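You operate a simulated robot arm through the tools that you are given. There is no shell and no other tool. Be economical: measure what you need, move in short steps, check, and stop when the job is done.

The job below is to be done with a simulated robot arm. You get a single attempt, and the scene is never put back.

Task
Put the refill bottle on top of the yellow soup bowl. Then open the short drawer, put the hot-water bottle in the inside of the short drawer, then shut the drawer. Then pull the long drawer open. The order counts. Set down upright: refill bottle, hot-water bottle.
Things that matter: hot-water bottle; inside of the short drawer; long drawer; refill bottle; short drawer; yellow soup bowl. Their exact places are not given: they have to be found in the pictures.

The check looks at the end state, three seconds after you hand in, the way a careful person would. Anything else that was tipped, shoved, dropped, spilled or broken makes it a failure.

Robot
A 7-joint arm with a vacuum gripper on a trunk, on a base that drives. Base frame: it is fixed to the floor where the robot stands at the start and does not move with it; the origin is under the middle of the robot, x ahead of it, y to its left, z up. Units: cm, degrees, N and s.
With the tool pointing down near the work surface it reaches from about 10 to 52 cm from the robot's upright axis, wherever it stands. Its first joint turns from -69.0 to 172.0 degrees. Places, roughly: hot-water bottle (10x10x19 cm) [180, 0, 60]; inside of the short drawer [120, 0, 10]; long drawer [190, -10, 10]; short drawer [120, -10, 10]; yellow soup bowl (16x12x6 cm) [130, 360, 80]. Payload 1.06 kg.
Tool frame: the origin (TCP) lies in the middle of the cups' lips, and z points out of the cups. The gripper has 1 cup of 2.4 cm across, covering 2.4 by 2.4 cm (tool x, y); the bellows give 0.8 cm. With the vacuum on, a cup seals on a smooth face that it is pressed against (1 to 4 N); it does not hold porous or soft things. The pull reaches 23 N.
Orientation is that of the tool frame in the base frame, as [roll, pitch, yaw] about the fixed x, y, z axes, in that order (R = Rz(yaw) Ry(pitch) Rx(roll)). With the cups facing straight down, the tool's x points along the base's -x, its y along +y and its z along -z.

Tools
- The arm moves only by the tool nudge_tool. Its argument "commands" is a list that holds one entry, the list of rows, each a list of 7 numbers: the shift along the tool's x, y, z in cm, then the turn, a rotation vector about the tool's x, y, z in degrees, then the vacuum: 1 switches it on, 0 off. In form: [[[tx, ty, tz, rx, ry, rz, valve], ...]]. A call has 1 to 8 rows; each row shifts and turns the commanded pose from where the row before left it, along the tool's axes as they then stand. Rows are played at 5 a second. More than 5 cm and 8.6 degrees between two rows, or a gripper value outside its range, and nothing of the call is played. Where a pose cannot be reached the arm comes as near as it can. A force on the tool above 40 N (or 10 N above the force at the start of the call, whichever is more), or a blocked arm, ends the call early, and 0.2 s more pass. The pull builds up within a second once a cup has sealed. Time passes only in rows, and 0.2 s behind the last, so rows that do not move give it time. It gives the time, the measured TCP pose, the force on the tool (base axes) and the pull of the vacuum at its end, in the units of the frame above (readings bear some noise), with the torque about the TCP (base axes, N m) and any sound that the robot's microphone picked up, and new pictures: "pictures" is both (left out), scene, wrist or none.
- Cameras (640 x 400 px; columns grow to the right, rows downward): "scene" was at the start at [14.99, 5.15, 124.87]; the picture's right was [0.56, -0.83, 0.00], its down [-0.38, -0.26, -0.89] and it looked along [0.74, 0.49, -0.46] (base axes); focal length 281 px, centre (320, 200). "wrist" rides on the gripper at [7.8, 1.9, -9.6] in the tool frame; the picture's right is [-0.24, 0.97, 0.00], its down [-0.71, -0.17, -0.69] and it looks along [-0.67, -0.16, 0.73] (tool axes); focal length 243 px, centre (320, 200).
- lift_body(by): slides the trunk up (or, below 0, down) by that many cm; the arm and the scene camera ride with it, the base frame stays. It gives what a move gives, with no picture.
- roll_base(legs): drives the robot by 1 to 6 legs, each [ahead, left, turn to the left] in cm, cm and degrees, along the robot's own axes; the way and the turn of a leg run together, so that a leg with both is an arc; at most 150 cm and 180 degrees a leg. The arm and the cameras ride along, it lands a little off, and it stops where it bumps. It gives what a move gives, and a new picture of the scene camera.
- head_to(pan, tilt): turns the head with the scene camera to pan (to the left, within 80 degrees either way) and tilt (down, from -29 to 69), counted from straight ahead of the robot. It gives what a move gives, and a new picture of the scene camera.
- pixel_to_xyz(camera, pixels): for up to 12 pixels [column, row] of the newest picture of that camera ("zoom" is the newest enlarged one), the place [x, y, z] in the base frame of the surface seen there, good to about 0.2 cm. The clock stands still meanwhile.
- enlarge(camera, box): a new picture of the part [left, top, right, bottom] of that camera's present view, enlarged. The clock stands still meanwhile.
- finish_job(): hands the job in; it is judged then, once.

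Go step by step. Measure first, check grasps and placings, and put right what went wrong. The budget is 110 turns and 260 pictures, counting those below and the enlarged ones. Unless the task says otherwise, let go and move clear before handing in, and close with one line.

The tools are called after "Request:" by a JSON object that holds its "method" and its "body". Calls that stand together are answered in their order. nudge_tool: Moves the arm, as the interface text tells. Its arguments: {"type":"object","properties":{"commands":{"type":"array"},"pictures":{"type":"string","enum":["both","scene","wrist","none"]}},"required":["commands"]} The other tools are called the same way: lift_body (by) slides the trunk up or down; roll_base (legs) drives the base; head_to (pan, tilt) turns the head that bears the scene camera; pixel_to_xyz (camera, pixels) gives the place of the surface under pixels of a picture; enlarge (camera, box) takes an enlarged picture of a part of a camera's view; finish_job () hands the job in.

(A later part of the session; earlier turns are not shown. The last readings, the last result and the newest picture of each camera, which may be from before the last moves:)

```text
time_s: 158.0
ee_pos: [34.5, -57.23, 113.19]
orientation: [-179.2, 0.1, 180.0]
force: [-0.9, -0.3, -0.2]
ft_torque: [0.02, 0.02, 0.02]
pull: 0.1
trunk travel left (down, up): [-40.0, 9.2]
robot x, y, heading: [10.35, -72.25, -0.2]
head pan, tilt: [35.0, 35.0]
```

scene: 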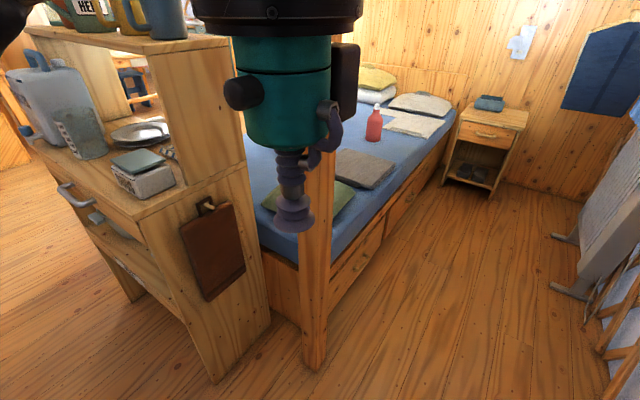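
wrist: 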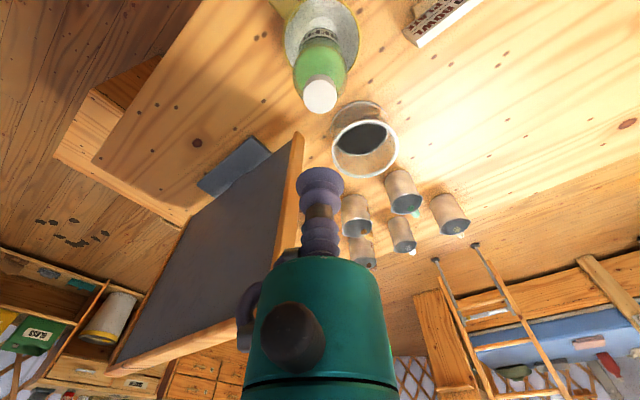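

Blocked by the wall bracket/shutter against the arm's shoulder on the right. I back up a little and look at how low these hang, since the trunk can be lowered by 40.

Request:
{"method": "roll_base", "body": {"legs": [[-18, 6, 0]]}}

Request:
{"method": "lift_body", "body": {"by": -38}}

Request:
{"method": "head_to", "body": {"pan": -50, "tilt": -5}}

```text
time_s: 159.6
ee_pos: [16.88, -52.59, 113.2]
orientation: [-179.7, -0.2, -179.9]
force: [1.4, 0.8, 0.2]
ft_torque: [0.03, 0.0, 0.01]
pull: 0.0
trunk travel left (down, up): [-40.0, 9.2]
robot x, y, heading: [-7.49, -66.28, -0.4]
head pan, tilt: [35.0, 35.0]
```

scene: 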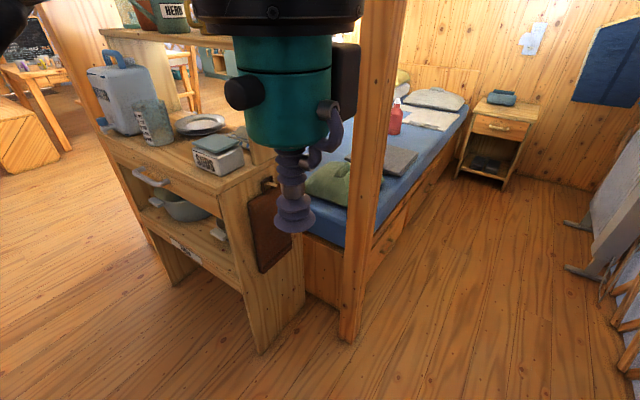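

```text
time_s: 163.2
ee_pos: [18.63, -51.4, 76.13]
orientation: [-180.0, -3.7, 174.8]
force: [0.0, -0.3, -0.1]
ft_torque: [0.03, 0.01, 0.01]
pull: 0.1
trunk travel left (down, up): [-2.0, 47.2]
robot x, y, heading: [-7.63, -65.84, -0.3]
head pan, tilt: [35.0, 35.0]
```

```text
time_s: 164.8
ee_pos: [17.0, -52.54, 75.33]
orientation: [-179.9, -0.2, -179.9]
force: [-0.5, -0.1, 0.1]
ft_torque: [0.0, -0.03, 0.03]
pull: 0.1
trunk travel left (down, up): [-2.0, 47.2]
robot x, y, heading: [-7.66, -66.27, -0.5]
head pan, tilt: [-50.0, -5.0]
```

scene: 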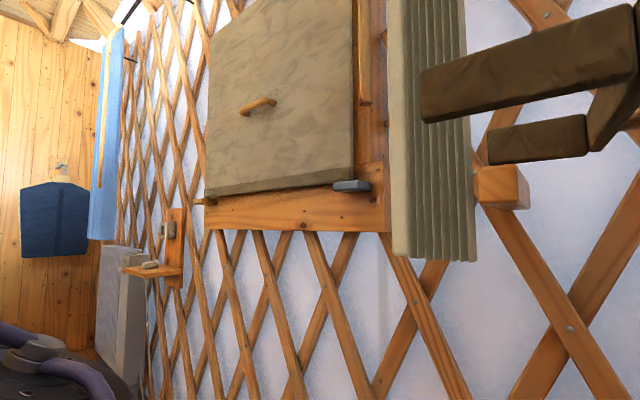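

Now the camera is below. I measure the lower edges of shutter, bracket, window and shelf.

Request:
{"method": "pixel_to_xyz", "body": {"camera": "scene", "pixels": [[400, 250], [460, 255], [430, 110], [500, 155], [500, 195], [370, 188], [290, 225], [160, 270], [130, 320], [360, 380]]}}

Request:
{"method": "head_to", "body": {"pan": -75, "tilt": 30}}

```text
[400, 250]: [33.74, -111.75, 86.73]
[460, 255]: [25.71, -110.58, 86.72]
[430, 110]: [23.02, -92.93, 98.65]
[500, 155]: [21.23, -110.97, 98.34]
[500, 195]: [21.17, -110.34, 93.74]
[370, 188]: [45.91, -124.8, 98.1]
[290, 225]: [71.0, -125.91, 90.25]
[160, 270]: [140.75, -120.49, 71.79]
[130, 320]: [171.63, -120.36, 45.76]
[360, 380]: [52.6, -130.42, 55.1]
```

```text
time_s: 165.8
ee_pos: [16.91, -52.56, 75.3]
orientation: [-179.7, -0.2, -179.9]
force: [0.3, -0.2, -0.1]
ft_torque: [0.0, 0.01, -0.03]
pull: 0.0
trunk travel left (down, up): [-2.0, 47.2]
robot x, y, heading: [-7.68, -66.51, -0.3]
head pan, tilt: [-75.0, 30.0]
```

scene: 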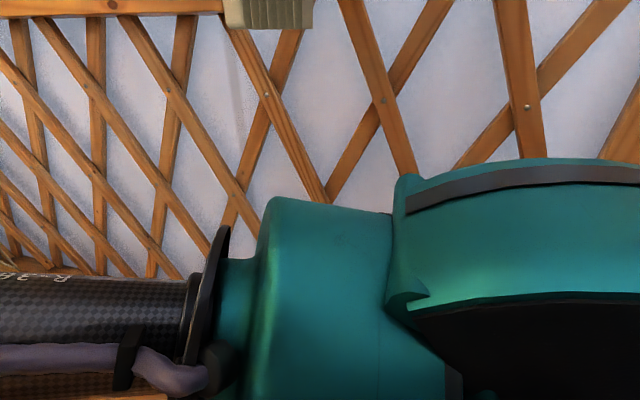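

All protrusions are above z≈86 and the arm is now lower. I drive ahead in short legs, at y≈−68 and then −76 past the post.

Request:
{"method": "roll_base", "body": {"legs": [[35, -2, 0.4], [25, -8, 0], [35, 0, 0]]}}

Request:
{"method": "head_to", "body": {"pan": 55, "tilt": 35}}

```text
time_s: 171.4
ee_pos: [111.97, -62.4, 75.23]
orientation: [-180.0, -0.3, -180.0]
force: [-0.8, 0.8, 0.4]
ft_torque: [-0.03, 0.02, -0.02]
pull: 0.1
trunk travel left (down, up): [-2.0, 47.2]
robot x, y, heading: [87.6, -76.18, -0.1]
head pan, tilt: [-75.0, 30.0]
```

scene: 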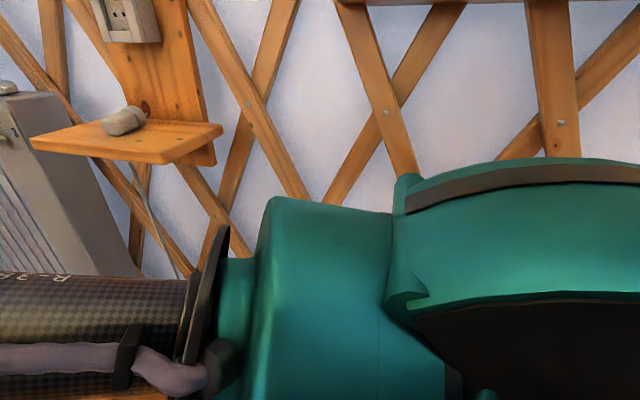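

```text
time_s: 173.6
ee_pos: [111.87, -62.35, 75.1]
orientation: [-179.7, 0.1, -179.9]
force: [0.3, -0.5, 0.1]
ft_torque: [0.04, 0.0, 0.0]
pull: 0.0
trunk travel left (down, up): [-2.0, 47.2]
robot x, y, heading: [87.72, -76.22, -0.4]
head pan, tilt: [55.0, 35.0]
```

scene: 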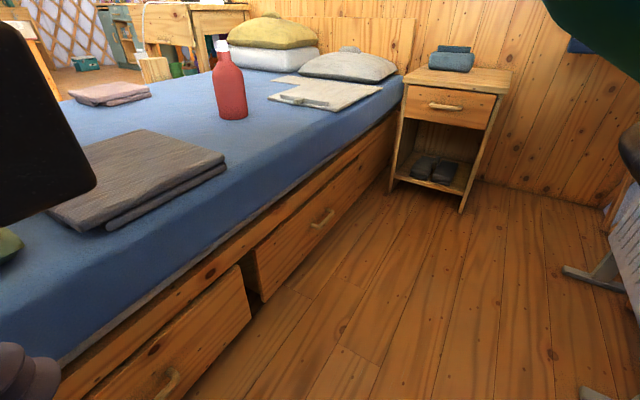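

I measure drawer fronts, handles and the bottle from here.

Request:
{"method": "enlarge", "body": {"camera": "scene", "box": [60, 180, 380, 400]}}

Request:
{"method": "pixel_to_xyz", "body": {"camera": "scene", "pixels": [[168, 380], [322, 218], [200, 330], [245, 295], [100, 385], [260, 290], [390, 135], [300, 250], [222, 48], [222, 80], [230, 117], [244, 90]]}}

```text
1.82 times, centred on (220, 290) of scene
```

zoom: 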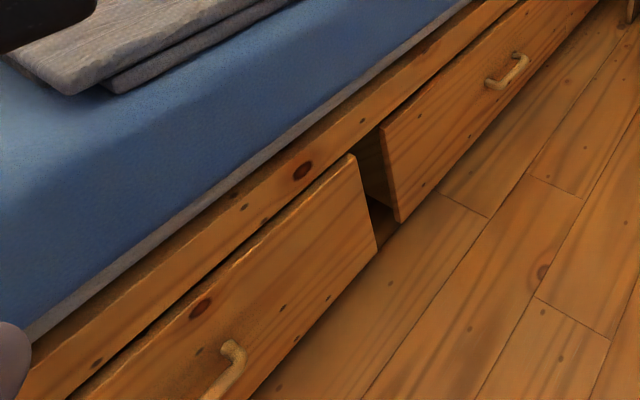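

```text
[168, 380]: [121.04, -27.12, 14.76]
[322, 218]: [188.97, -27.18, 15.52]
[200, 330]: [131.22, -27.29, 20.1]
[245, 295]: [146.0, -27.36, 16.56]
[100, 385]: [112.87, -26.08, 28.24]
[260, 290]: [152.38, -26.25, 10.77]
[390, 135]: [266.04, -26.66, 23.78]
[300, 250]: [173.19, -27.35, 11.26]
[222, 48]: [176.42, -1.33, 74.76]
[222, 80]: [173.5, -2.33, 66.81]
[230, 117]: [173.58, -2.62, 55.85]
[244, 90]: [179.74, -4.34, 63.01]
```

Short drawer: front face y=−27.3, x≈95–148, handle at (121, 15). Long drawer: handle at (189, 15.5). I drive to x≈121 and turn to face the bed.

Request:
{"method": "roll_base", "body": {"legs": [[33, -3, 0], [0, 0, 90.4]]}}

Request:
{"method": "head_to", "body": {"pan": 0, "tilt": 45}}

```text
time_s: 179.6
ee_pos: [107.25, -54.78, 75.23]
orientation: [-179.7, -0.1, -90.0]
force: [-0.3, -0.2, 0.1]
ft_torque: [-0.03, 0.02, 0.01]
pull: 0.1
trunk travel left (down, up): [-2.0, 47.2]
robot x, y, heading: [121.0, -79.15, 89.6]
head pan, tilt: [55.0, 35.0]
```

scene: 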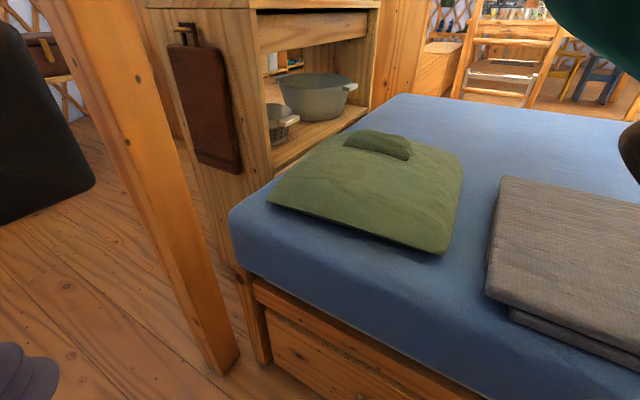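

```text
time_s: 180.8
ee_pos: [107.28, -54.63, 75.14]
orientation: [-179.7, -0.1, -90.1]
force: [0.5, 0.6, -0.5]
ft_torque: [-0.01, -0.04, 0.02]
pull: 0.1
trunk travel left (down, up): [-2.0, 47.2]
robot x, y, heading: [120.93, -79.07, 89.7]
head pan, tilt: [0.0, 45.0]
```

scene: 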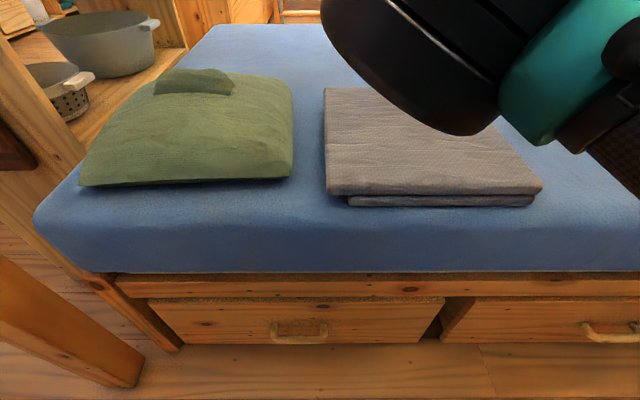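

I zoom on the short drawer front to choose the suction spot.

Request:
{"method": "enlarge", "body": {"camera": "scene", "box": [130, 260, 470, 370]}}

Request:
{"method": "pixel_to_xyz", "body": {"camera": "scene", "pixels": [[300, 312], [300, 302], [300, 335], [275, 333], [325, 333], [160, 320], [430, 315], [250, 338], [300, 345], [420, 338], [300, 280], [500, 320]]}}

```text
1.88 times, centred on (300, 315) of scene
```

zoom: 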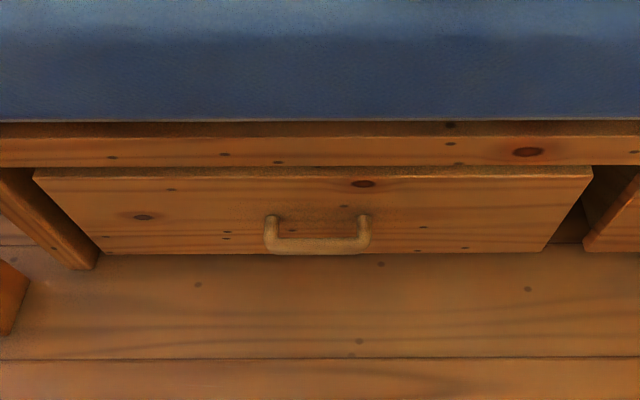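

```text
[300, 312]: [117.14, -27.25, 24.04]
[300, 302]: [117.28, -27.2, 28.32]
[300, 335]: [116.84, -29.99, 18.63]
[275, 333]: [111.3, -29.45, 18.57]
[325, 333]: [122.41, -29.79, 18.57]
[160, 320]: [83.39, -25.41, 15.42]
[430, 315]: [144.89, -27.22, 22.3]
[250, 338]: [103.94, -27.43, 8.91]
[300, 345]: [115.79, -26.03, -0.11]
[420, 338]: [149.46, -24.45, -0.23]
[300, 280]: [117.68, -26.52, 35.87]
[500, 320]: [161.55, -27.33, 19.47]
```

Suction spot: (117, −27.2, 23.7), above the handle bar (z≤18.6). I back up 8 cm and extend the arm forward, then right.

Request:
{"method": "roll_base", "body": {"legs": [[-8, 0, 0.4]]}}

Request:
{"method": "nudge_tool", "body": {"commands": [[[-4.5, 0, 0, 0, 0, 0, 0], [-4.5, 0, 0, 0, 0, 0, 0], [-4.5, 0, 0, 0, 0, 0, 0], [-4.5, 0, 0, 0, 0, 0, 0], [-3, -3, 0, 0, 0, 0, 0], [-3, -3, 0, 0, 0, 0, 0], [-2, -4, 0, 0, 0, 0, 0], [0, 0, 0, 0, 0, 0, 0]]]}}

```text
time_s: 181.9
ee_pos: [107.04, -62.99, 75.29]
orientation: [-179.7, -0.1, -89.6]
force: [0.6, 0.6, 0.3]
ft_torque: [-0.01, -0.02, 0.01]
pull: 0.0
trunk travel left (down, up): [-2.0, 47.2]
robot x, y, heading: [121.11, -87.24, 90.2]
head pan, tilt: [0.0, 45.0]
```

scene: 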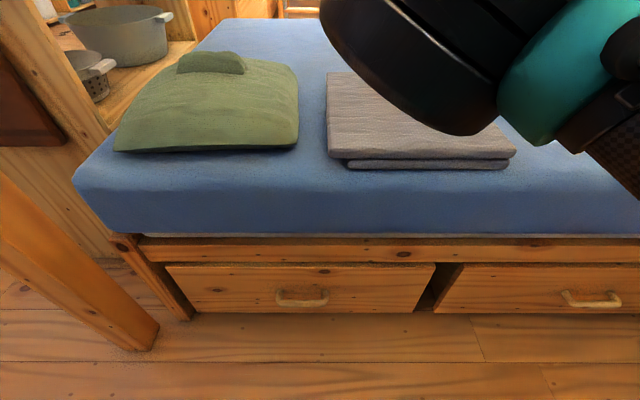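

```text
time_s: 183.7
ee_pos: [116.82, -36.74, 75.28]
orientation: [-179.7, -0.1, -89.5]
force: [-0.7, -0.1, 0.3]
ft_torque: [-0.02, 0.0, 0.0]
pull: 0.1
trunk travel left (down, up): [-2.0, 47.2]
robot x, y, heading: [121.41, -87.04, 90.2]
head pan, tilt: [0.0, 45.0]
```

scene: 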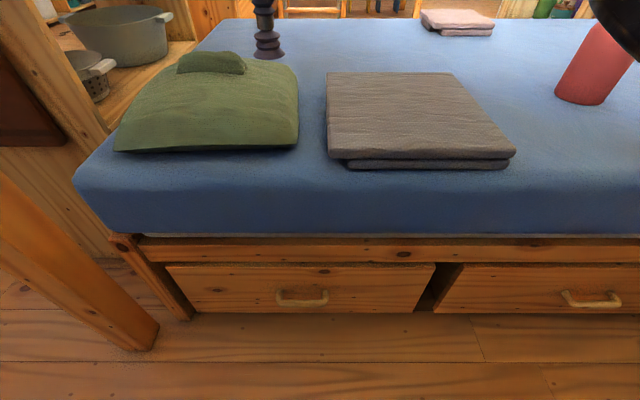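
wrist: 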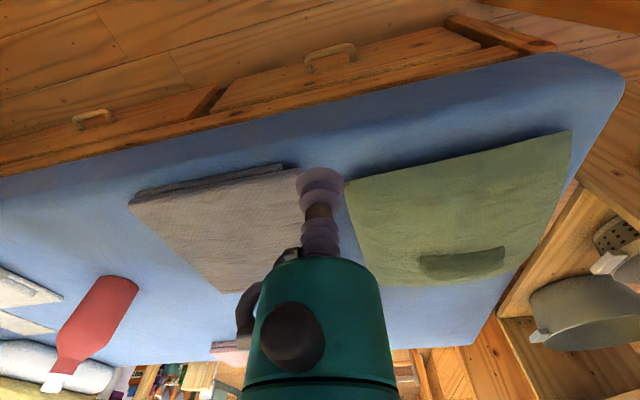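

Now at (116.8, −36.7, 75). I lower toward z≈40 in front of the bed.

Request:
{"method": "nudge_tool", "body": {"commands": [[[0, 0, 4.5, 0, 0, 0, 0], [0, 0, 4.5, 0, 0, 0, 0], [0, 0, 4.5, 0, 0, 0, 0], [0, 0, 4.5, 0, 0, 0, 0], [0, 0, 4.5, 0, 0, 0, 0], [0, 0, 4.5, 0, 0, 0, 0], [0, 0, 4.5, 0, 0, 0, 0], [0, 0, 0, 0, 0, 0, 0]]], "pictures": "scene"}}

```text
time_s: 185.5
ee_pos: [116.81, -37.02, 43.63]
orientation: [-179.6, 0.0, -89.5]
force: [0.4, -0.3, 0.3]
ft_torque: [-0.03, 0.02, -0.02]
pull: 0.0
trunk travel left (down, up): [-2.0, 47.2]
robot x, y, heading: [121.17, -87.1, 90.2]
head pan, tilt: [0.0, 45.0]
```

scene: 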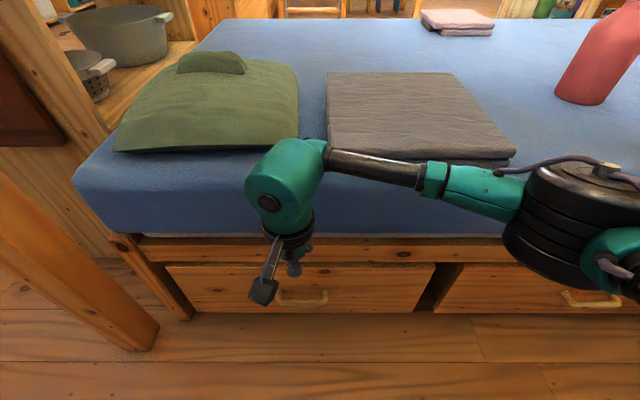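

Good clearance. I pitch the tool forward by 8×8.2°.

Request:
{"method": "nudge_tool", "body": {"commands": [[[0, 0, 0, 0, -8.2, 0, 0], [0, 0, 0, 0, -8.2, 0, 0], [0, 0, 0, 0, -8.2, 0, 0], [0, 0, 0, 0, -8.2, 0, 0], [0, 0, 0, 0, -8.2, 0, 0], [0, 0, 0, 0, -8.2, 0, 0]]], "pictures": "scene"}}

```text
time_s: 186.9
ee_pos: [117.06, -36.92, 43.64]
orientation: [-179.6, 49.2, -89.3]
force: [0.1, -0.1, 0.3]
ft_torque: [0.0, 0.01, 0.03]
pull: 0.0
trunk travel left (down, up): [-2.0, 47.2]
robot x, y, heading: [121.21, -87.42, 89.7]
head pan, tilt: [0.0, 45.0]
```

scene: 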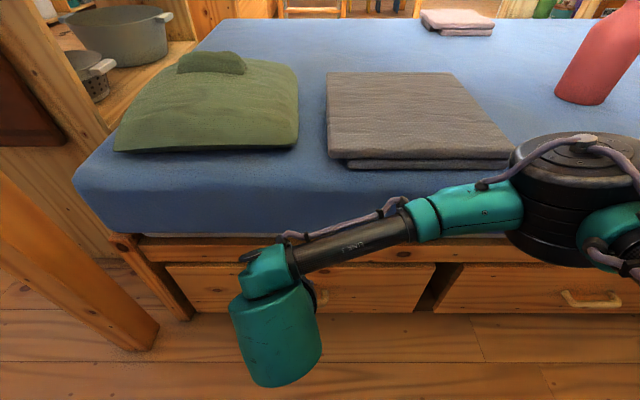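

Working. I complete the pitch to horizontal.

Request:
{"method": "nudge_tool", "body": {"commands": [[[0, 0, 0, 0, -8.2, 0, 0], [0, 0, 0, 0, -8.2, 0, 0], [0, 0, 0, 0, -8.2, 0, 0], [0, 0, 0, 0, -8.2, 0, 0], [0, 0, 0, 0, -8, 0, 0], [0, 0, 0, 0, 0, 0, 0]]]}}

```text
time_s: 188.3
ee_pos: [117.05, -36.99, 43.62]
orientation: [-85.0, 89.8, 5.5]
force: [-0.5, -0.4, -0.1]
ft_torque: [0.0, 0.03, 0.02]
pull: 0.1
trunk travel left (down, up): [-2.0, 47.2]
robot x, y, heading: [121.16, -87.11, 90.0]
head pan, tilt: [0.0, 45.0]
```

scene: 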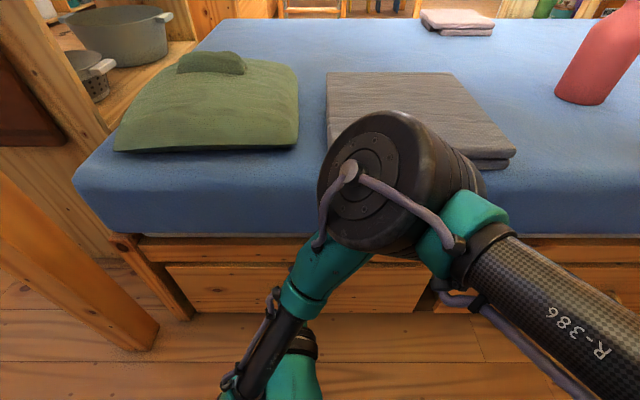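
wrist: 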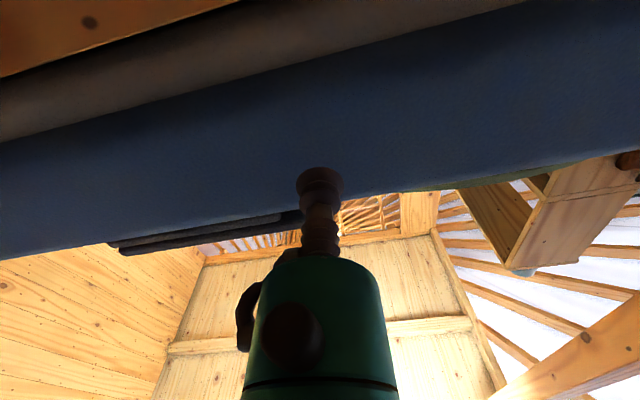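

The tool is horizontal. I check the elbow's height over the bed before going lower.

Request:
{"method": "pixel_to_xyz", "body": {"camera": "scene", "pixels": [[370, 150], [380, 235], [340, 190], [450, 170], [470, 220], [320, 260], [420, 110], [430, 230]]}}

```text
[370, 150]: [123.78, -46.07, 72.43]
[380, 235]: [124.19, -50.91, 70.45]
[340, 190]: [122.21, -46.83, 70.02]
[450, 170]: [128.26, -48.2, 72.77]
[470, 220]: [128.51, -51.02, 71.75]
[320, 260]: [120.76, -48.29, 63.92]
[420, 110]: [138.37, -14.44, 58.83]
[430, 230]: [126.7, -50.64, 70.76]
```

Elbow is at y≈−46, clear of the bed. I lower the tool to z≈24.

Request:
{"method": "nudge_tool", "body": {"commands": [[[4, 0, 0, 0, 0, 0, 0], [4, 0, 0, 0, 0, 0, 0], [4, 0, 0, 0, 0, 0, 0], [4, 0, 0, 0, 0, 0, 0], [3.6, 0, 0, 0, 0, 0, 0], [0, 0, 0, 0, 0, 0, 0]]]}}

```text
time_s: 189.7
ee_pos: [117.11, -36.81, 40.4]
orientation: [-140.9, 89.4, -50.7]
force: [1.3, 2.0, 0.1]
ft_torque: [-0.02, 0.01, 0.0]
pull: 0.0
out of reach, approached as far as the arm can: row 1, 2, 3, 4, 5
trunk travel left (down, up): [-2.0, 47.2]
robot x, y, heading: [120.59, -86.92, 90.2]
head pan, tilt: [0.0, 45.0]
```

scene: 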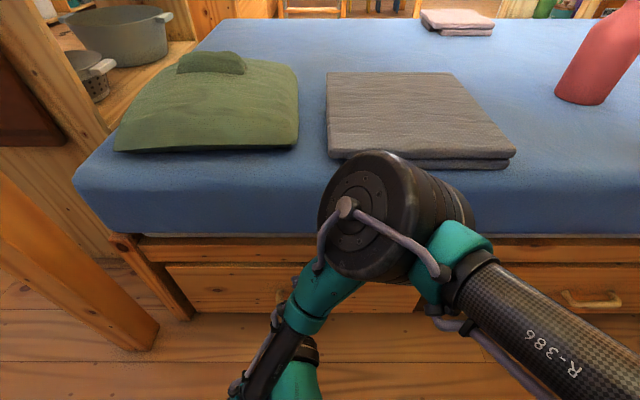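
wrist: 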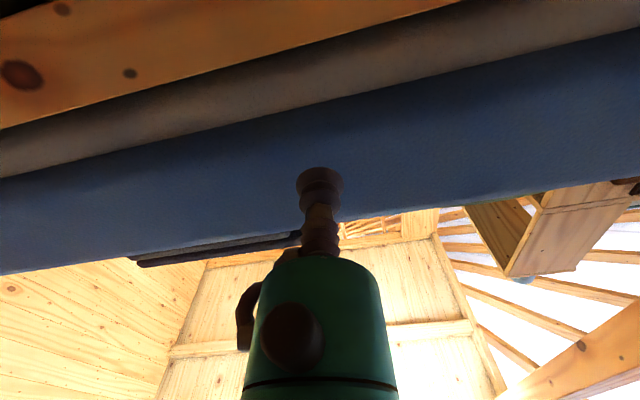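

The arm can't go lower this close in. I lower the trunk the last 2 cm and back the base up 8 cm so that the arm is more extended.

Request:
{"method": "lift_body", "body": {"by": -2}}

Request:
{"method": "roll_base", "body": {"legs": [[-8, 0, 0]]}}

Request:
{"method": "nudge_tool", "body": {"commands": [[[0, 0, 4, 0, 0, 0, 0], [0, 0, 4, 0, 0, 0, 0], [2, 0, 0, 0, 0, 0, 0], [2, 0, 0, 0, 0, 0, 0], [0, 0, 0, 0, 0, 0, 0]]]}}

```text
time_s: 190.4
ee_pos: [117.15, -36.58, 39.37]
orientation: [-133.2, 89.4, -43.0]
force: [0.2, -0.3, -0.4]
ft_torque: [-0.01, 0.01, 0.02]
pull: 0.2
trunk travel left (down, up): [0.0, 49.2]
robot x, y, heading: [120.74, -86.89, 90.2]
head pan, tilt: [0.0, 45.0]
```

```text
time_s: 191.4
ee_pos: [117.33, -44.63, 39.47]
orientation: [-133.6, 89.5, -43.4]
force: [0.1, 0.5, -0.8]
ft_torque: [0.03, -0.01, -0.01]
pull: 0.1
trunk travel left (down, up): [0.0, 49.2]
robot x, y, heading: [121.0, -95.18, 90.2]
head pan, tilt: [0.0, 45.0]
```

scene: 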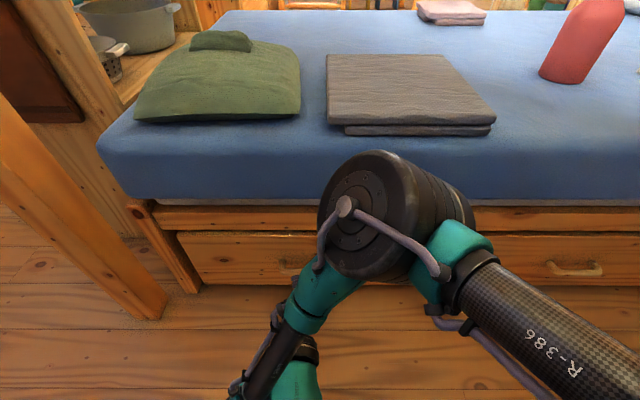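

```text
time_s: 192.6
ee_pos: [114.94, -37.63, 39.48]
orientation: [-148.2, 89.2, -58.2]
force: [-1.0, 0.4, -0.5]
ft_torque: [0.01, 0.0, -0.01]
pull: 0.0
out of reach, approached as far as the arm can: row 1, 2, 3, 4
trunk travel left (down, up): [0.0, 49.2]
robot x, y, heading: [121.56, -95.35, 90.2]
head pan, tilt: [0.0, 45.0]
```

scene: 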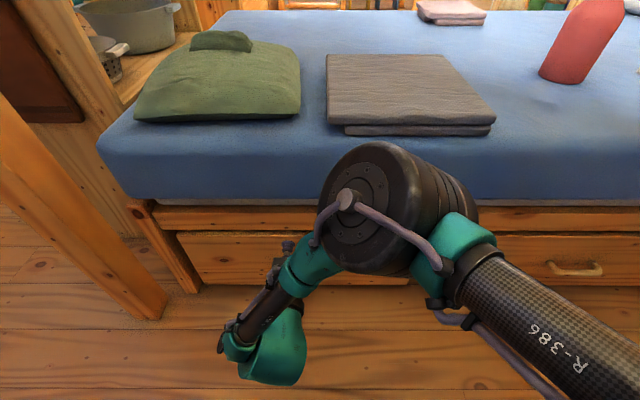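
wrist: 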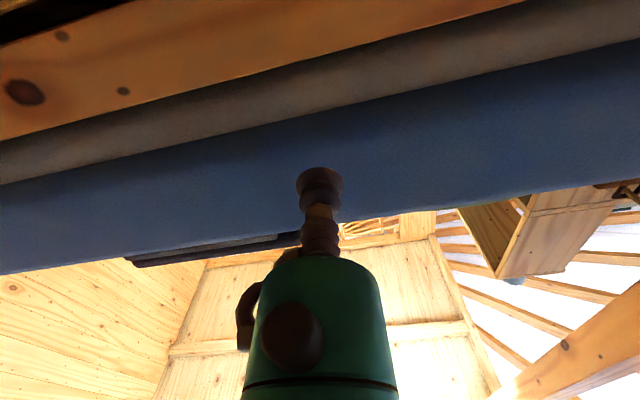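

The wrist bend limits it when straight in front. A stance to the west with the tool pointing to the robot's left bends the wrist less, so I move the base to about (78,−82), heading 30°.

Request:
{"method": "roll_base", "body": {"legs": [[1.1, 22.8, -25], [-9.4, 20.5, -35]]}}

Request:
{"method": "head_to", "body": {"pan": 20, "tilt": 45}}

```text
time_s: 196.0
ee_pos: [125.28, -49.0, 39.48]
orientation: [-149.2, 89.3, -119.5]
force: [-0.2, 0.4, -0.7]
ft_torque: [0.03, 0.01, 0.03]
pull: 0.1
trunk travel left (down, up): [0.0, 49.2]
robot x, y, heading: [78.11, -82.7, 29.6]
head pan, tilt: [0.0, 45.0]
```

scene: 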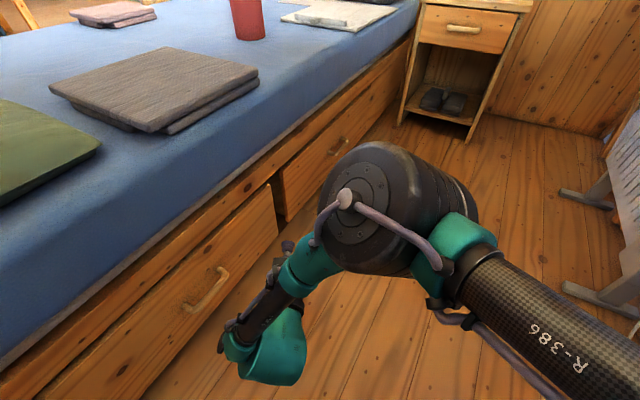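

```text
time_s: 196.9
ee_pos: [125.32, -48.87, 39.46]
orientation: [-148.9, 89.3, -119.2]
force: [0.3, 0.9, 0.5]
ft_torque: [-0.01, 0.02, 0.02]
pull: 0.2
trunk travel left (down, up): [0.0, 49.2]
robot x, y, heading: [78.36, -82.11, 29.8]
head pan, tilt: [20.0, 45.0]
```

scene: 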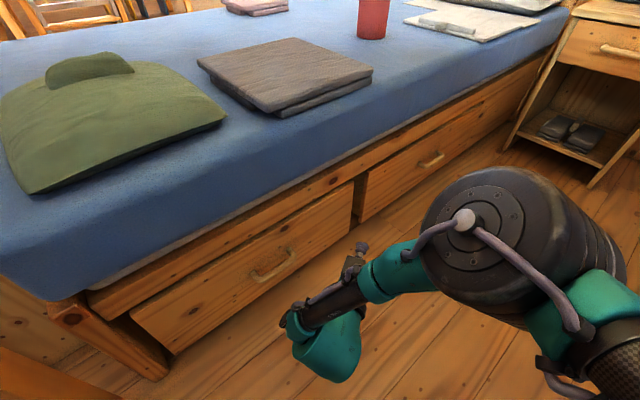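

The tool now points along 30°; I yaw it left by 60° so it faces the drawer (+y).

Request:
{"method": "nudge_tool", "body": {"commands": [[[0, 0, 0, -7.55, 0, 0, 0], [0, 0, 0, -7.55, 0, 0, 0], [0, 0, 0, -7.55, 0, 0, 0], [0, 0, 0, -7.55, 0, 0, 0], [0, 0, 0, -7.55, 0, 0, 0], [0, 0, 0, -7.55, 0, 0, 0], [0, 0, 0, -7.55, 0, 0, 0], [0, 0, 0, -7.55, 0, 0, 0]]]}}

```text
time_s: 198.7
ee_pos: [124.62, -49.41, 48.93]
orientation: [-177.6, 87.2, -131.5]
force: [-0.8, -0.6, -0.6]
ft_torque: [0.0, 0.01, 0.0]
pull: 0.0
out of reach, approached as far as the arm can: row 1, 2, 3, 4, 5, 6, 7, 8
trunk travel left (down, up): [0.0, 49.2]
robot x, y, heading: [78.19, -82.88, 29.7]
head pan, tilt: [20.0, 45.0]
```

scene: 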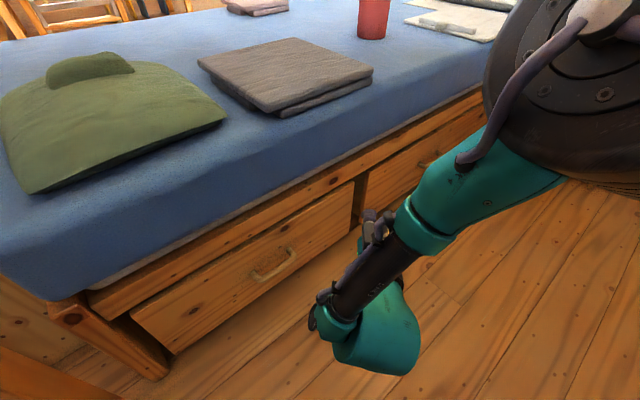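
wrist: 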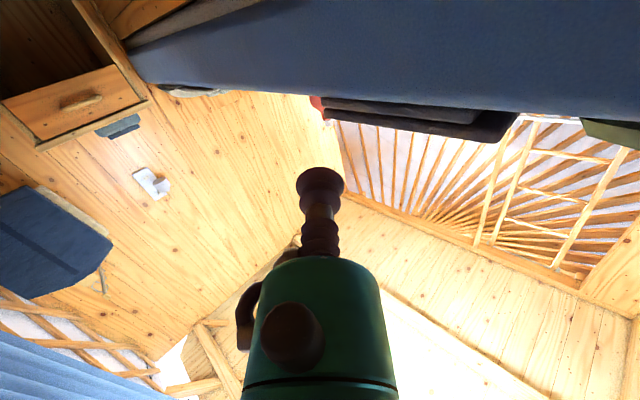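

The wrist is too close to the robot, so the arm folds. I move the TCP toward the bed (+y) first, then yaw.

Request:
{"method": "nudge_tool", "body": {"commands": [[[0, 3.2, 3.3, 0, 0, 0, 0], [0, 3.2, 3.3, 0, 0, 0, 0], [0, 3, 3, 0, 0, 0, 0], [0, 0, 0, 0, 0, 0, 0]]], "pictures": "scene"}}

```text
time_s: 199.7
ee_pos: [124.95, -37.2, 51.1]
orientation: [-177.6, 86.8, -131.7]
force: [-0.9, -0.6, 0.8]
ft_torque: [-0.02, -0.01, -0.01]
pull: 0.1
out of reach, approached as far as the arm can: row 2, 3
trunk travel left (down, up): [0.0, 49.2]
robot x, y, heading: [78.19, -82.58, 29.6]
head pan, tilt: [20.0, 45.0]
```

scene: 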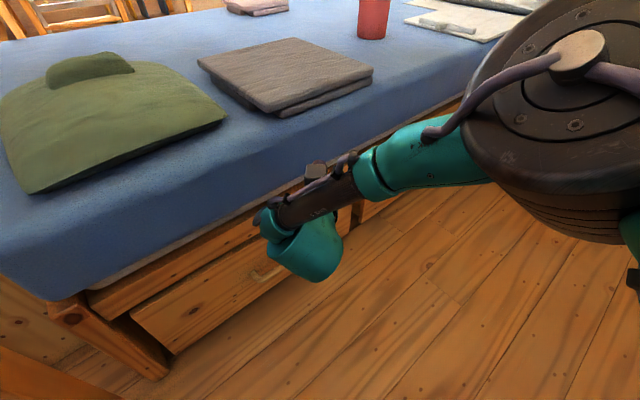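

I try the yaw again from here.

Request:
{"method": "nudge_tool", "body": {"commands": [[[0, 0, 0, -7.5, 0, 0, 0], [0, 0, 0, -7.5, 0, 0, 0], [0, 0, 0, -7.5, 0, 0, 0], [0, 0, 0, -7.5, 0, 0, 0], [0, 0, 0, -7.5, 0, 0, 0], [0, 0, 0, -6, 0, 0, 0]]], "pictures": "scene"}}

```text
time_s: 201.1
ee_pos: [121.39, -36.81, 58.6]
orientation: [169.2, 85.5, -130.9]
force: [0.4, -0.7, 0.4]
ft_torque: [0.01, 0.04, 0.03]
pull: 0.0
out of reach, approached as far as the arm can: row 1, 2, 3, 4, 5, 6
trunk travel left (down, up): [0.0, 49.2]
robot x, y, heading: [77.88, -82.32, 29.9]
head pan, tilt: [20.0, 45.0]
```

scene: 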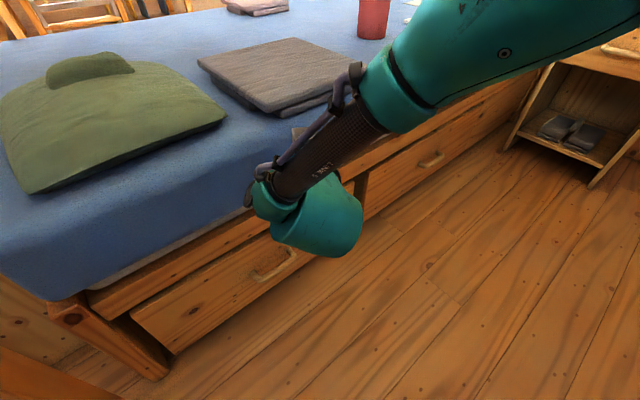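

The forearm-roll joint limits this. Turning the tool sideways (toward the robot's left, along the forearm) should suit the arm better, so I undo the yaw and pitch to tool-down first.

Request:
{"method": "nudge_tool", "body": {"commands": [[[0, 0, 0, 7.5, 0, 0, 0], [0, 0, 0, 7.5, 0, 0, 0], [0, 0, 0, 7.5, 0, 0, 0], [0, 0, 0, 7.5, 0, 0, 0], [0, 0, -2, 0, 8, 0, 0], [0, 0, -2, 0, 8, 0, 0], [0, 0, -2, 0, 8, 0, 0], [0, 0, -2, 0, 8, 0, 0]]], "pictures": "none"}}

Request:
{"method": "nudge_tool", "body": {"commands": [[[0, 0, 0, 0, 8, 0, 0], [0, 0, 0, 0, 8, 0, 0], [0, 0, 0, 0, 8, 0, 0], [0, 0, 0, 0, 8, 0, 0], [0, 0, 0, 0, 8, 0, 0], [0, 0, 0, 0, 8, 0, 0]]], "pictures": "scene"}}

```text
time_s: 202.9
ee_pos: [114.7, -40.61, 60.66]
orientation: [-177.5, 53.5, -147.9]
force: [-0.3, 0.3, -0.1]
ft_torque: [0.0, 0.04, 0.01]
pull: 0.0
trunk travel left (down, up): [0.0, 49.2]
robot x, y, heading: [78.67, -82.74, 29.8]
head pan, tilt: [20.0, 45.0]
```

```text
time_s: 204.3
ee_pos: [114.72, -40.58, 60.58]
orientation: [-178.5, 5.6, -149.8]
force: [-0.7, 0.3, -0.8]
ft_torque: [-0.01, 0.02, -0.01]
pull: 0.1
trunk travel left (down, up): [0.0, 49.2]
robot x, y, heading: [78.44, -82.76, 29.7]
head pan, tilt: [20.0, 45.0]
```

scene: 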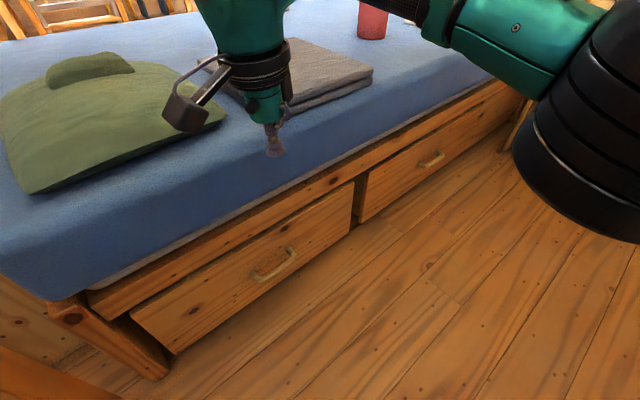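

Tool is nearly down again. I turn the base to heading 0 and then roll the tool to the robot's left (toward the bed).

Request:
{"method": "roll_base", "body": {"legs": [[0, 0, -29.7]]}}

Request:
{"method": "nudge_tool", "body": {"commands": [[[2, 0, 3, 0, 5.6, 0, 0], [2, 0, 4, 0, 0, 0, 0], [0, 0, 0, -8, 0, 0, 0], [0, 0, 0, -8, 0, 0, 0], [0, 0, 0, -8, 0, 0, 0], [0, 0, 0, -8, 0, 0, 0], [0, 0, 0, -8, 0, 0, 0], [0, 0, 0, 0, 0, 0, 0]]], "pictures": "scene"}}

```text
time_s: 206.1
ee_pos: [130.63, -63.76, 60.61]
orientation: [-178.5, 5.8, -179.2]
force: [-1.3, 0.4, 0.3]
ft_torque: [0.02, 0.0, 0.0]
pull: 0.1
trunk travel left (down, up): [0.0, 49.2]
robot x, y, heading: [78.15, -82.82, 0.4]
head pan, tilt: [20.0, 45.0]
```

scene: 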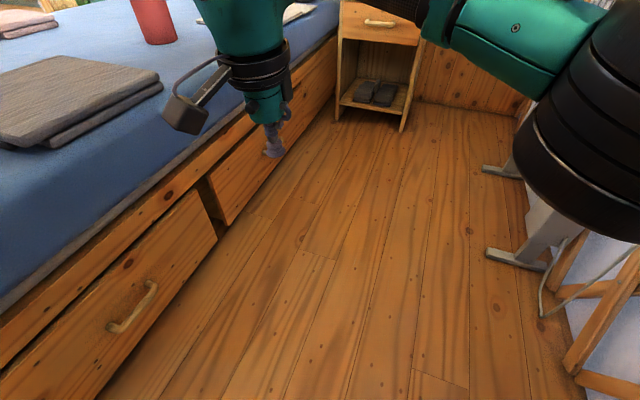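

```text
time_s: 207.9
ee_pos: [126.77, -64.17, 53.48]
orientation: [141.4, 0.1, -179.3]
force: [0.2, -0.5, -0.3]
ft_torque: [-0.06, 0.0, 0.01]
pull: 0.0
trunk travel left (down, up): [0.0, 49.2]
robot x, y, heading: [78.15, -82.82, 0.4]
head pan, tilt: [20.0, 45.0]
```

scene: 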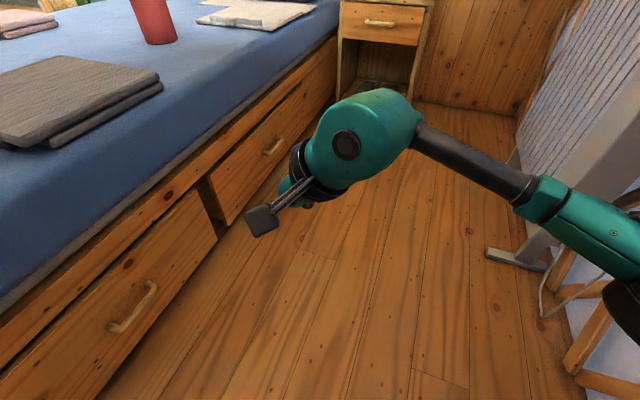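

Works smoothly. I finish the roll to horizontal.

Request:
{"method": "nudge_tool", "body": {"commands": [[[0, 0, 1.5, -8.5, 0, 0, 0], [0, 0, 1.5, -8.5, 0, 0, 0], [0, 0, 1.5, -8.5, 0, 0, 0], [0, 0, 1.5, -8.5, 0, 0, 0], [0, 0, 1.5, -8.5, 0, 0, 0], [0, 0, 1.5, -8.8, 0, 0, 0], [0, 0, 0, 0, 0, 0, 0]]], "pictures": "scene"}}

```text
refused: row 6 steps farther than a row can; nothing moved
```

Request:
{"method": "nudge_tool", "body": {"commands": [[[0, 0, 1.5, -8.4, 0, 0, 0], [0, 0, 1.5, -8.4, 0, 0, 0], [0, 0, 1.5, -8.4, 0, 0, 0], [0, 0, 1.5, -8.4, 0, 0, 0], [0, 0, 1.5, -8.4, 0, 0, 0], [0, 0, 1.5, -8.4, 0, 0, 0], [0, 0, 0, -0.9, 0, 0, 0]]], "pictures": "scene"}}

```text
time_s: 209.5
ee_pos: [126.61, -57.07, 49.17]
orientation: [93.8, 0.1, -179.4]
force: [-0.3, -0.4, 1.2]
ft_torque: [-0.03, 0.02, -0.02]
pull: 0.0
out of reach, approached as far as the arm can: row 6, 7
trunk travel left (down, up): [0.0, 49.2]
robot x, y, heading: [78.42, -82.67, 0.9]
head pan, tilt: [20.0, 45.0]
```

scene: 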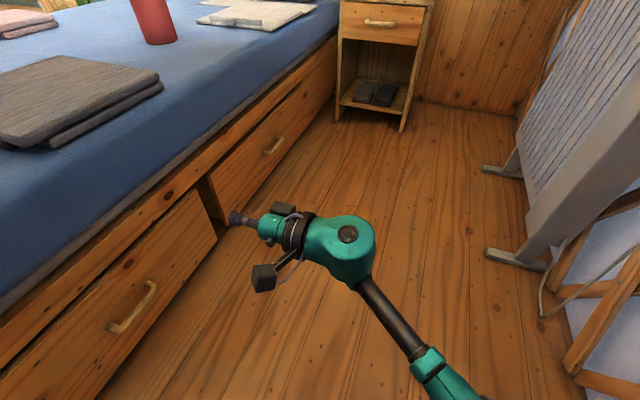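

Excellent: tool nearly horizontal toward the bed. I lower to z≈24 and shift toward x=117, staying about 20 cm off the face.

Request:
{"method": "nudge_tool", "body": {"commands": [[[1.6, -4.2, 1.5, 0, 0, 0, 0], [1.6, -4.2, 1.5, 0, 0, 0, 0], [1.6, -4.2, 1.5, 0, 0, 0, 0], [1.6, -4.2, 1.5, 0, 0, 0, 0], [1.6, -4.2, 1.5, 0, 0, 0, 0], [1.6, -3, 1.5, 0, 0, 0, 0], [0, 0, 0, -3.8, 0, 0, 0], [0, 0, 0, 0, 0, 0, 0]]]}}

```text
time_s: 211.3
ee_pos: [123.91, -56.59, 47.24]
orientation: [94.0, 0.1, -179.3]
force: [0.2, -0.8, -0.4]
ft_torque: [-0.01, -0.04, 0.04]
pull: 0.1
out of reach, approached as far as the arm can: row 1, 2, 3, 4, 5, 6, 7
trunk travel left (down, up): [0.0, 49.2]
robot x, y, heading: [77.79, -82.58, 0.4]
head pan, tilt: [20.0, 45.0]
```

scene: 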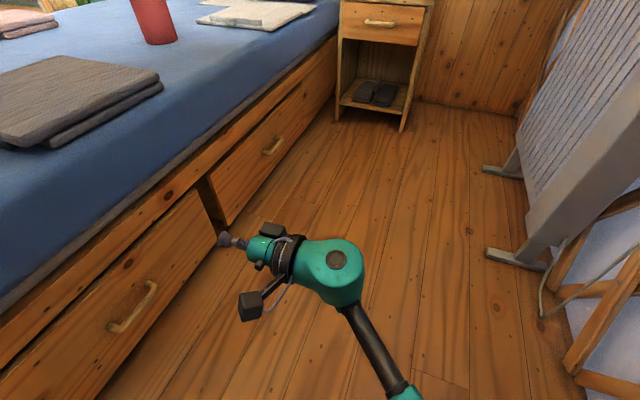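
wrist: 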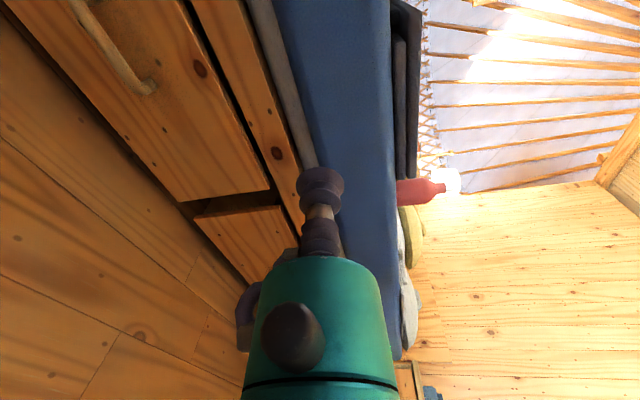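

The arm sits at a limit. I relax the tilt by 16° and move left/down separately to see what's reachable.

Request:
{"method": "nudge_tool", "body": {"commands": [[[0, 0, 0, 8, 0, 0, 0], [0, 0, 0, 8, 0, 0, 0], [0, 0, 4, 0, 0, 0, 0], [0, 0, 4, 0, 0, 0, 0], [0, 0, 0, 0, 0, 0, 0]]], "pictures": "none"}}

Request:
{"method": "nudge_tool", "body": {"commands": [[[0, -4, 0, 0, 0, 0, 0], [0, -4, 0, 0, 0, 0, 0], [0, -4, 0, 0, 0, 0, 0], [0, 0, 0, 0, 0, 0, 0]]], "pictures": "scene"}}

```text
time_s: 212.5
ee_pos: [123.82, -49.11, 44.28]
orientation: [110.0, 0.1, -179.3]
force: [-0.5, -0.1, 0.9]
ft_torque: [-0.04, -0.02, 0.01]
pull: 0.0
trunk travel left (down, up): [0.0, 49.2]
robot x, y, heading: [78.33, -82.73, 0.5]
head pan, tilt: [20.0, 45.0]
```

```text
time_s: 213.5
ee_pos: [123.39, -53.66, 36.75]
orientation: [109.9, 0.1, -179.2]
force: [-0.8, -0.3, 0.0]
ft_torque: [0.02, -0.01, 0.01]
pull: 0.1
out of reach, approached as far as the arm can: row 2, 3
trunk travel left (down, up): [0.0, 49.2]
robot x, y, heading: [78.24, -82.61, 0.7]
head pan, tilt: [20.0, 45.0]
```

scene: 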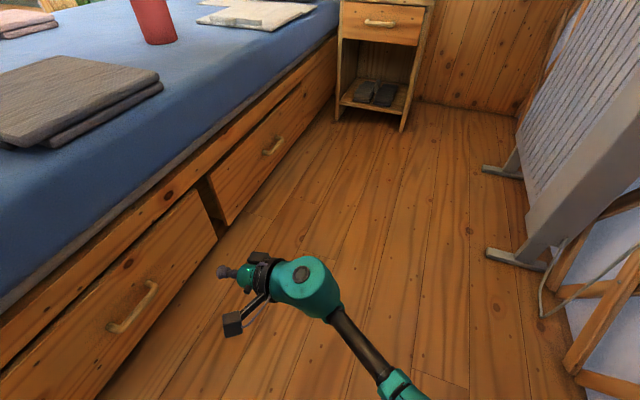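

I take a closer look at the handle; hooking the bar from above may be an alternative.

Request:
{"method": "enlarge", "body": {"camera": "scene", "box": [95, 270, 175, 345]}}

Request:
{"method": "pixel_to_xyz", "body": {"camera": "zoom", "pixels": [[440, 180], [400, 240], [360, 290], [300, 340], [200, 360], [240, 350], [400, 120], [440, 90], [350, 250], [320, 290], [415, 250], [380, 300]]}}

```text
5.33 times, centred on (135, 308) of scene
```

zoom: 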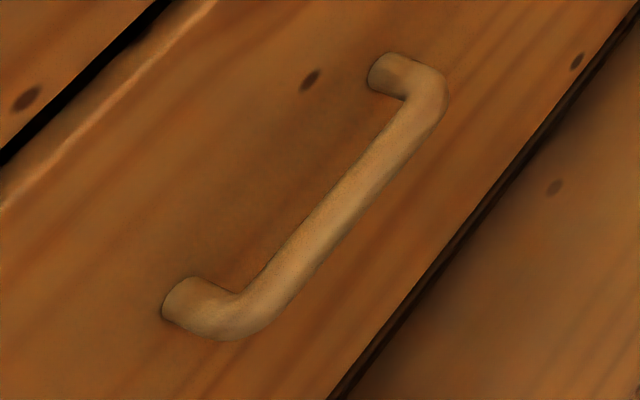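

```text
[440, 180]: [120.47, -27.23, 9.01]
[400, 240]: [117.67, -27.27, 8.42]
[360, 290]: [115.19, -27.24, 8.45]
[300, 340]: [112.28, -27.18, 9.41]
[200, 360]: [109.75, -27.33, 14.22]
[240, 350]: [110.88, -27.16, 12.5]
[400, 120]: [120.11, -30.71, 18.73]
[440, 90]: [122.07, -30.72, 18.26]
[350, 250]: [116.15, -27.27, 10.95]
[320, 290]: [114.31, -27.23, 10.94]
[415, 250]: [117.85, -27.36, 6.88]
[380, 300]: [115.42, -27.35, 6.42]
```

I sample the bar's inner and outer edge to find the gap behind it.

Request:
{"method": "pixel_to_xyz", "body": {"camera": "zoom", "pixels": [[320, 200], [326, 206], [334, 214], [342, 222], [350, 230], [312, 192], [390, 75], [175, 305], [410, 62], [290, 265], [300, 220], [360, 190]]}}

```text
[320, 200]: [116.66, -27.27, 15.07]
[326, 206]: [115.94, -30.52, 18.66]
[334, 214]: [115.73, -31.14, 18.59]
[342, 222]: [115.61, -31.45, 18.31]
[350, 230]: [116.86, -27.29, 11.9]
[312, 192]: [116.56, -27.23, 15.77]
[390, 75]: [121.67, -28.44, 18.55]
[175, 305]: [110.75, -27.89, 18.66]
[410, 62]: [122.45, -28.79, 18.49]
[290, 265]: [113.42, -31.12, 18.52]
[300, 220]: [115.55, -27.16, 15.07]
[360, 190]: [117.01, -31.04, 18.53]
```

The bar centre is at y≈−30.8, z≈18, leaving a ~2.8 cm gap to the face, so the 2.4 cm cup can hook behind it with the tool ~20° off vertical. I return the tool to roll ≈160°.

Request:
{"method": "nudge_tool", "body": {"commands": [[[0, 0, 0, 8.3, 0, 0, 0], [0, 0, 0, 8.3, 0, 0, 0], [0, 0, 0, 8.3, 0, 0, 0], [0, 0, 0, 8.3, 0, 0, 0], [0, 0, 0, 8.3, 0, 0, 0], [0, 0, 0, 8.3, 0, 0, 0], [0, 0, 0, 0, 0, 0, 0]]], "pictures": "none"}}

Request:
{"method": "roll_base", "body": {"legs": [[7, 13, -0.5]]}}

```text
time_s: 215.1
ee_pos: [123.37, -53.69, 36.89]
orientation: [159.8, 0.2, -179.3]
force: [0.8, 0.8, -0.3]
ft_torque: [0.01, 0.0, -0.01]
pull: 0.1
trunk travel left (down, up): [0.0, 49.2]
robot x, y, heading: [78.07, -82.56, 0.5]
head pan, tilt: [20.0, 45.0]
```

```text
time_s: 216.5
ee_pos: [130.42, -41.14, 37.06]
orientation: [159.6, 0.1, -179.9]
force: [0.0, -0.6, -0.1]
ft_torque: [0.02, -0.01, 0.03]
pull: 0.0
trunk travel left (down, up): [0.0, 49.2]
robot x, y, heading: [85.0, -69.74, 0.1]
head pan, tilt: [20.0, 45.0]
```

scene: 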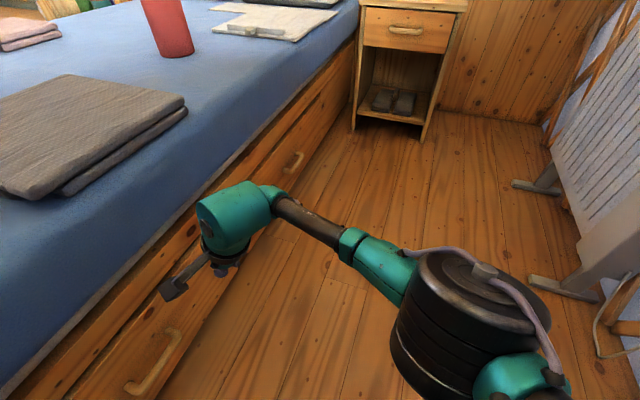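

I set the tilt to 15° and bring the cup above the gap behind the bar at x≈116.5, stopping ~9 cm short along the tool axis.

Request:
{"method": "nudge_tool", "body": {"commands": [[[3, 0, 0, 5.4, 0, 0, 0], [3.5, 0, 2, 0, 0, 0, 0], [3.5, 1, 2.5, 0, 0, 0, 0], [3.5, 2, 2.8, 0, 0, 0, 0], [0.4, 2, 3, 0, 0, 0, 0], [0, 2.2, 3, 0, 0, 0, 0], [0, 0, 0, 0, 0, 0, 0]]]}}

```text
time_s: 218.1
ee_pos: [118.07, -41.61, 28.01]
orientation: [165.0, 0.1, -179.8]
force: [-0.2, 0.1, 0.4]
ft_torque: [0.02, -0.02, 0.02]
pull: 0.0
out of reach, approached as far as the arm can: row 1, 3, 4, 5, 6
trunk travel left (down, up): [0.0, 49.2]
robot x, y, heading: [84.92, -69.79, 0.0]
head pan, tilt: [20.0, 45.0]
```

scene: 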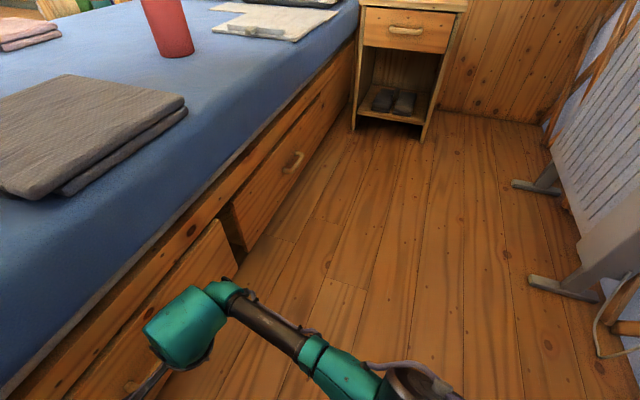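
wrist: 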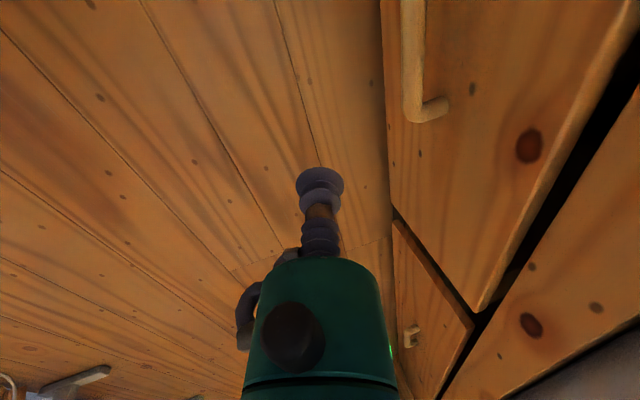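

I'm near some limit again. I test pure motions: toward the bed, and down.

Request:
{"method": "nudge_tool", "body": {"commands": [[[0, 3, 0, 0, 0, 0, 0], [0, 3, 0, 0, 0, 0, 0], [0, 0, 0, 0, 0, 0, 0]]], "pictures": "none"}}

Request:
{"method": "nudge_tool", "body": {"commands": [[[0, 0, 3, 0, 0, 0, 0], [0, 0, 3, 0, 0, 0, 0], [0, 0, 0, 0, 0, 0, 0]]], "pictures": "scene"}}

```text
time_s: 218.9
ee_pos: [117.36, -41.39, 29.26]
orientation: [165.1, 0.2, -179.7]
force: [0.1, -1.1, 0.1]
ft_torque: [0.03, 0.03, 0.02]
pull: 0.1
out of reach, approached as far as the arm can: row 1, 2
trunk travel left (down, up): [0.0, 49.2]
robot x, y, heading: [85.17, -70.2, 0.1]
head pan, tilt: [20.0, 45.0]
```

```text
time_s: 219.7
ee_pos: [117.18, -42.2, 23.61]
orientation: [165.1, 0.0, -179.9]
force: [-0.1, -0.5, -0.4]
ft_torque: [0.04, 0.01, 0.0]
pull: 0.0
out of reach, approached as far as the arm can: row 1, 2
trunk travel left (down, up): [0.0, 49.2]
robot x, y, heading: [85.06, -69.54, 0.2]
head pan, tilt: [20.0, 45.0]
```

scene: 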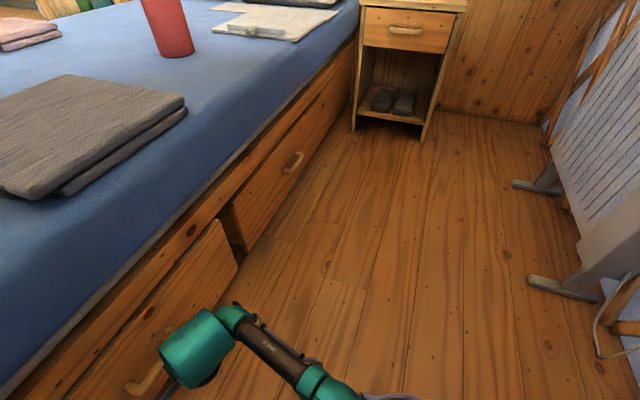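

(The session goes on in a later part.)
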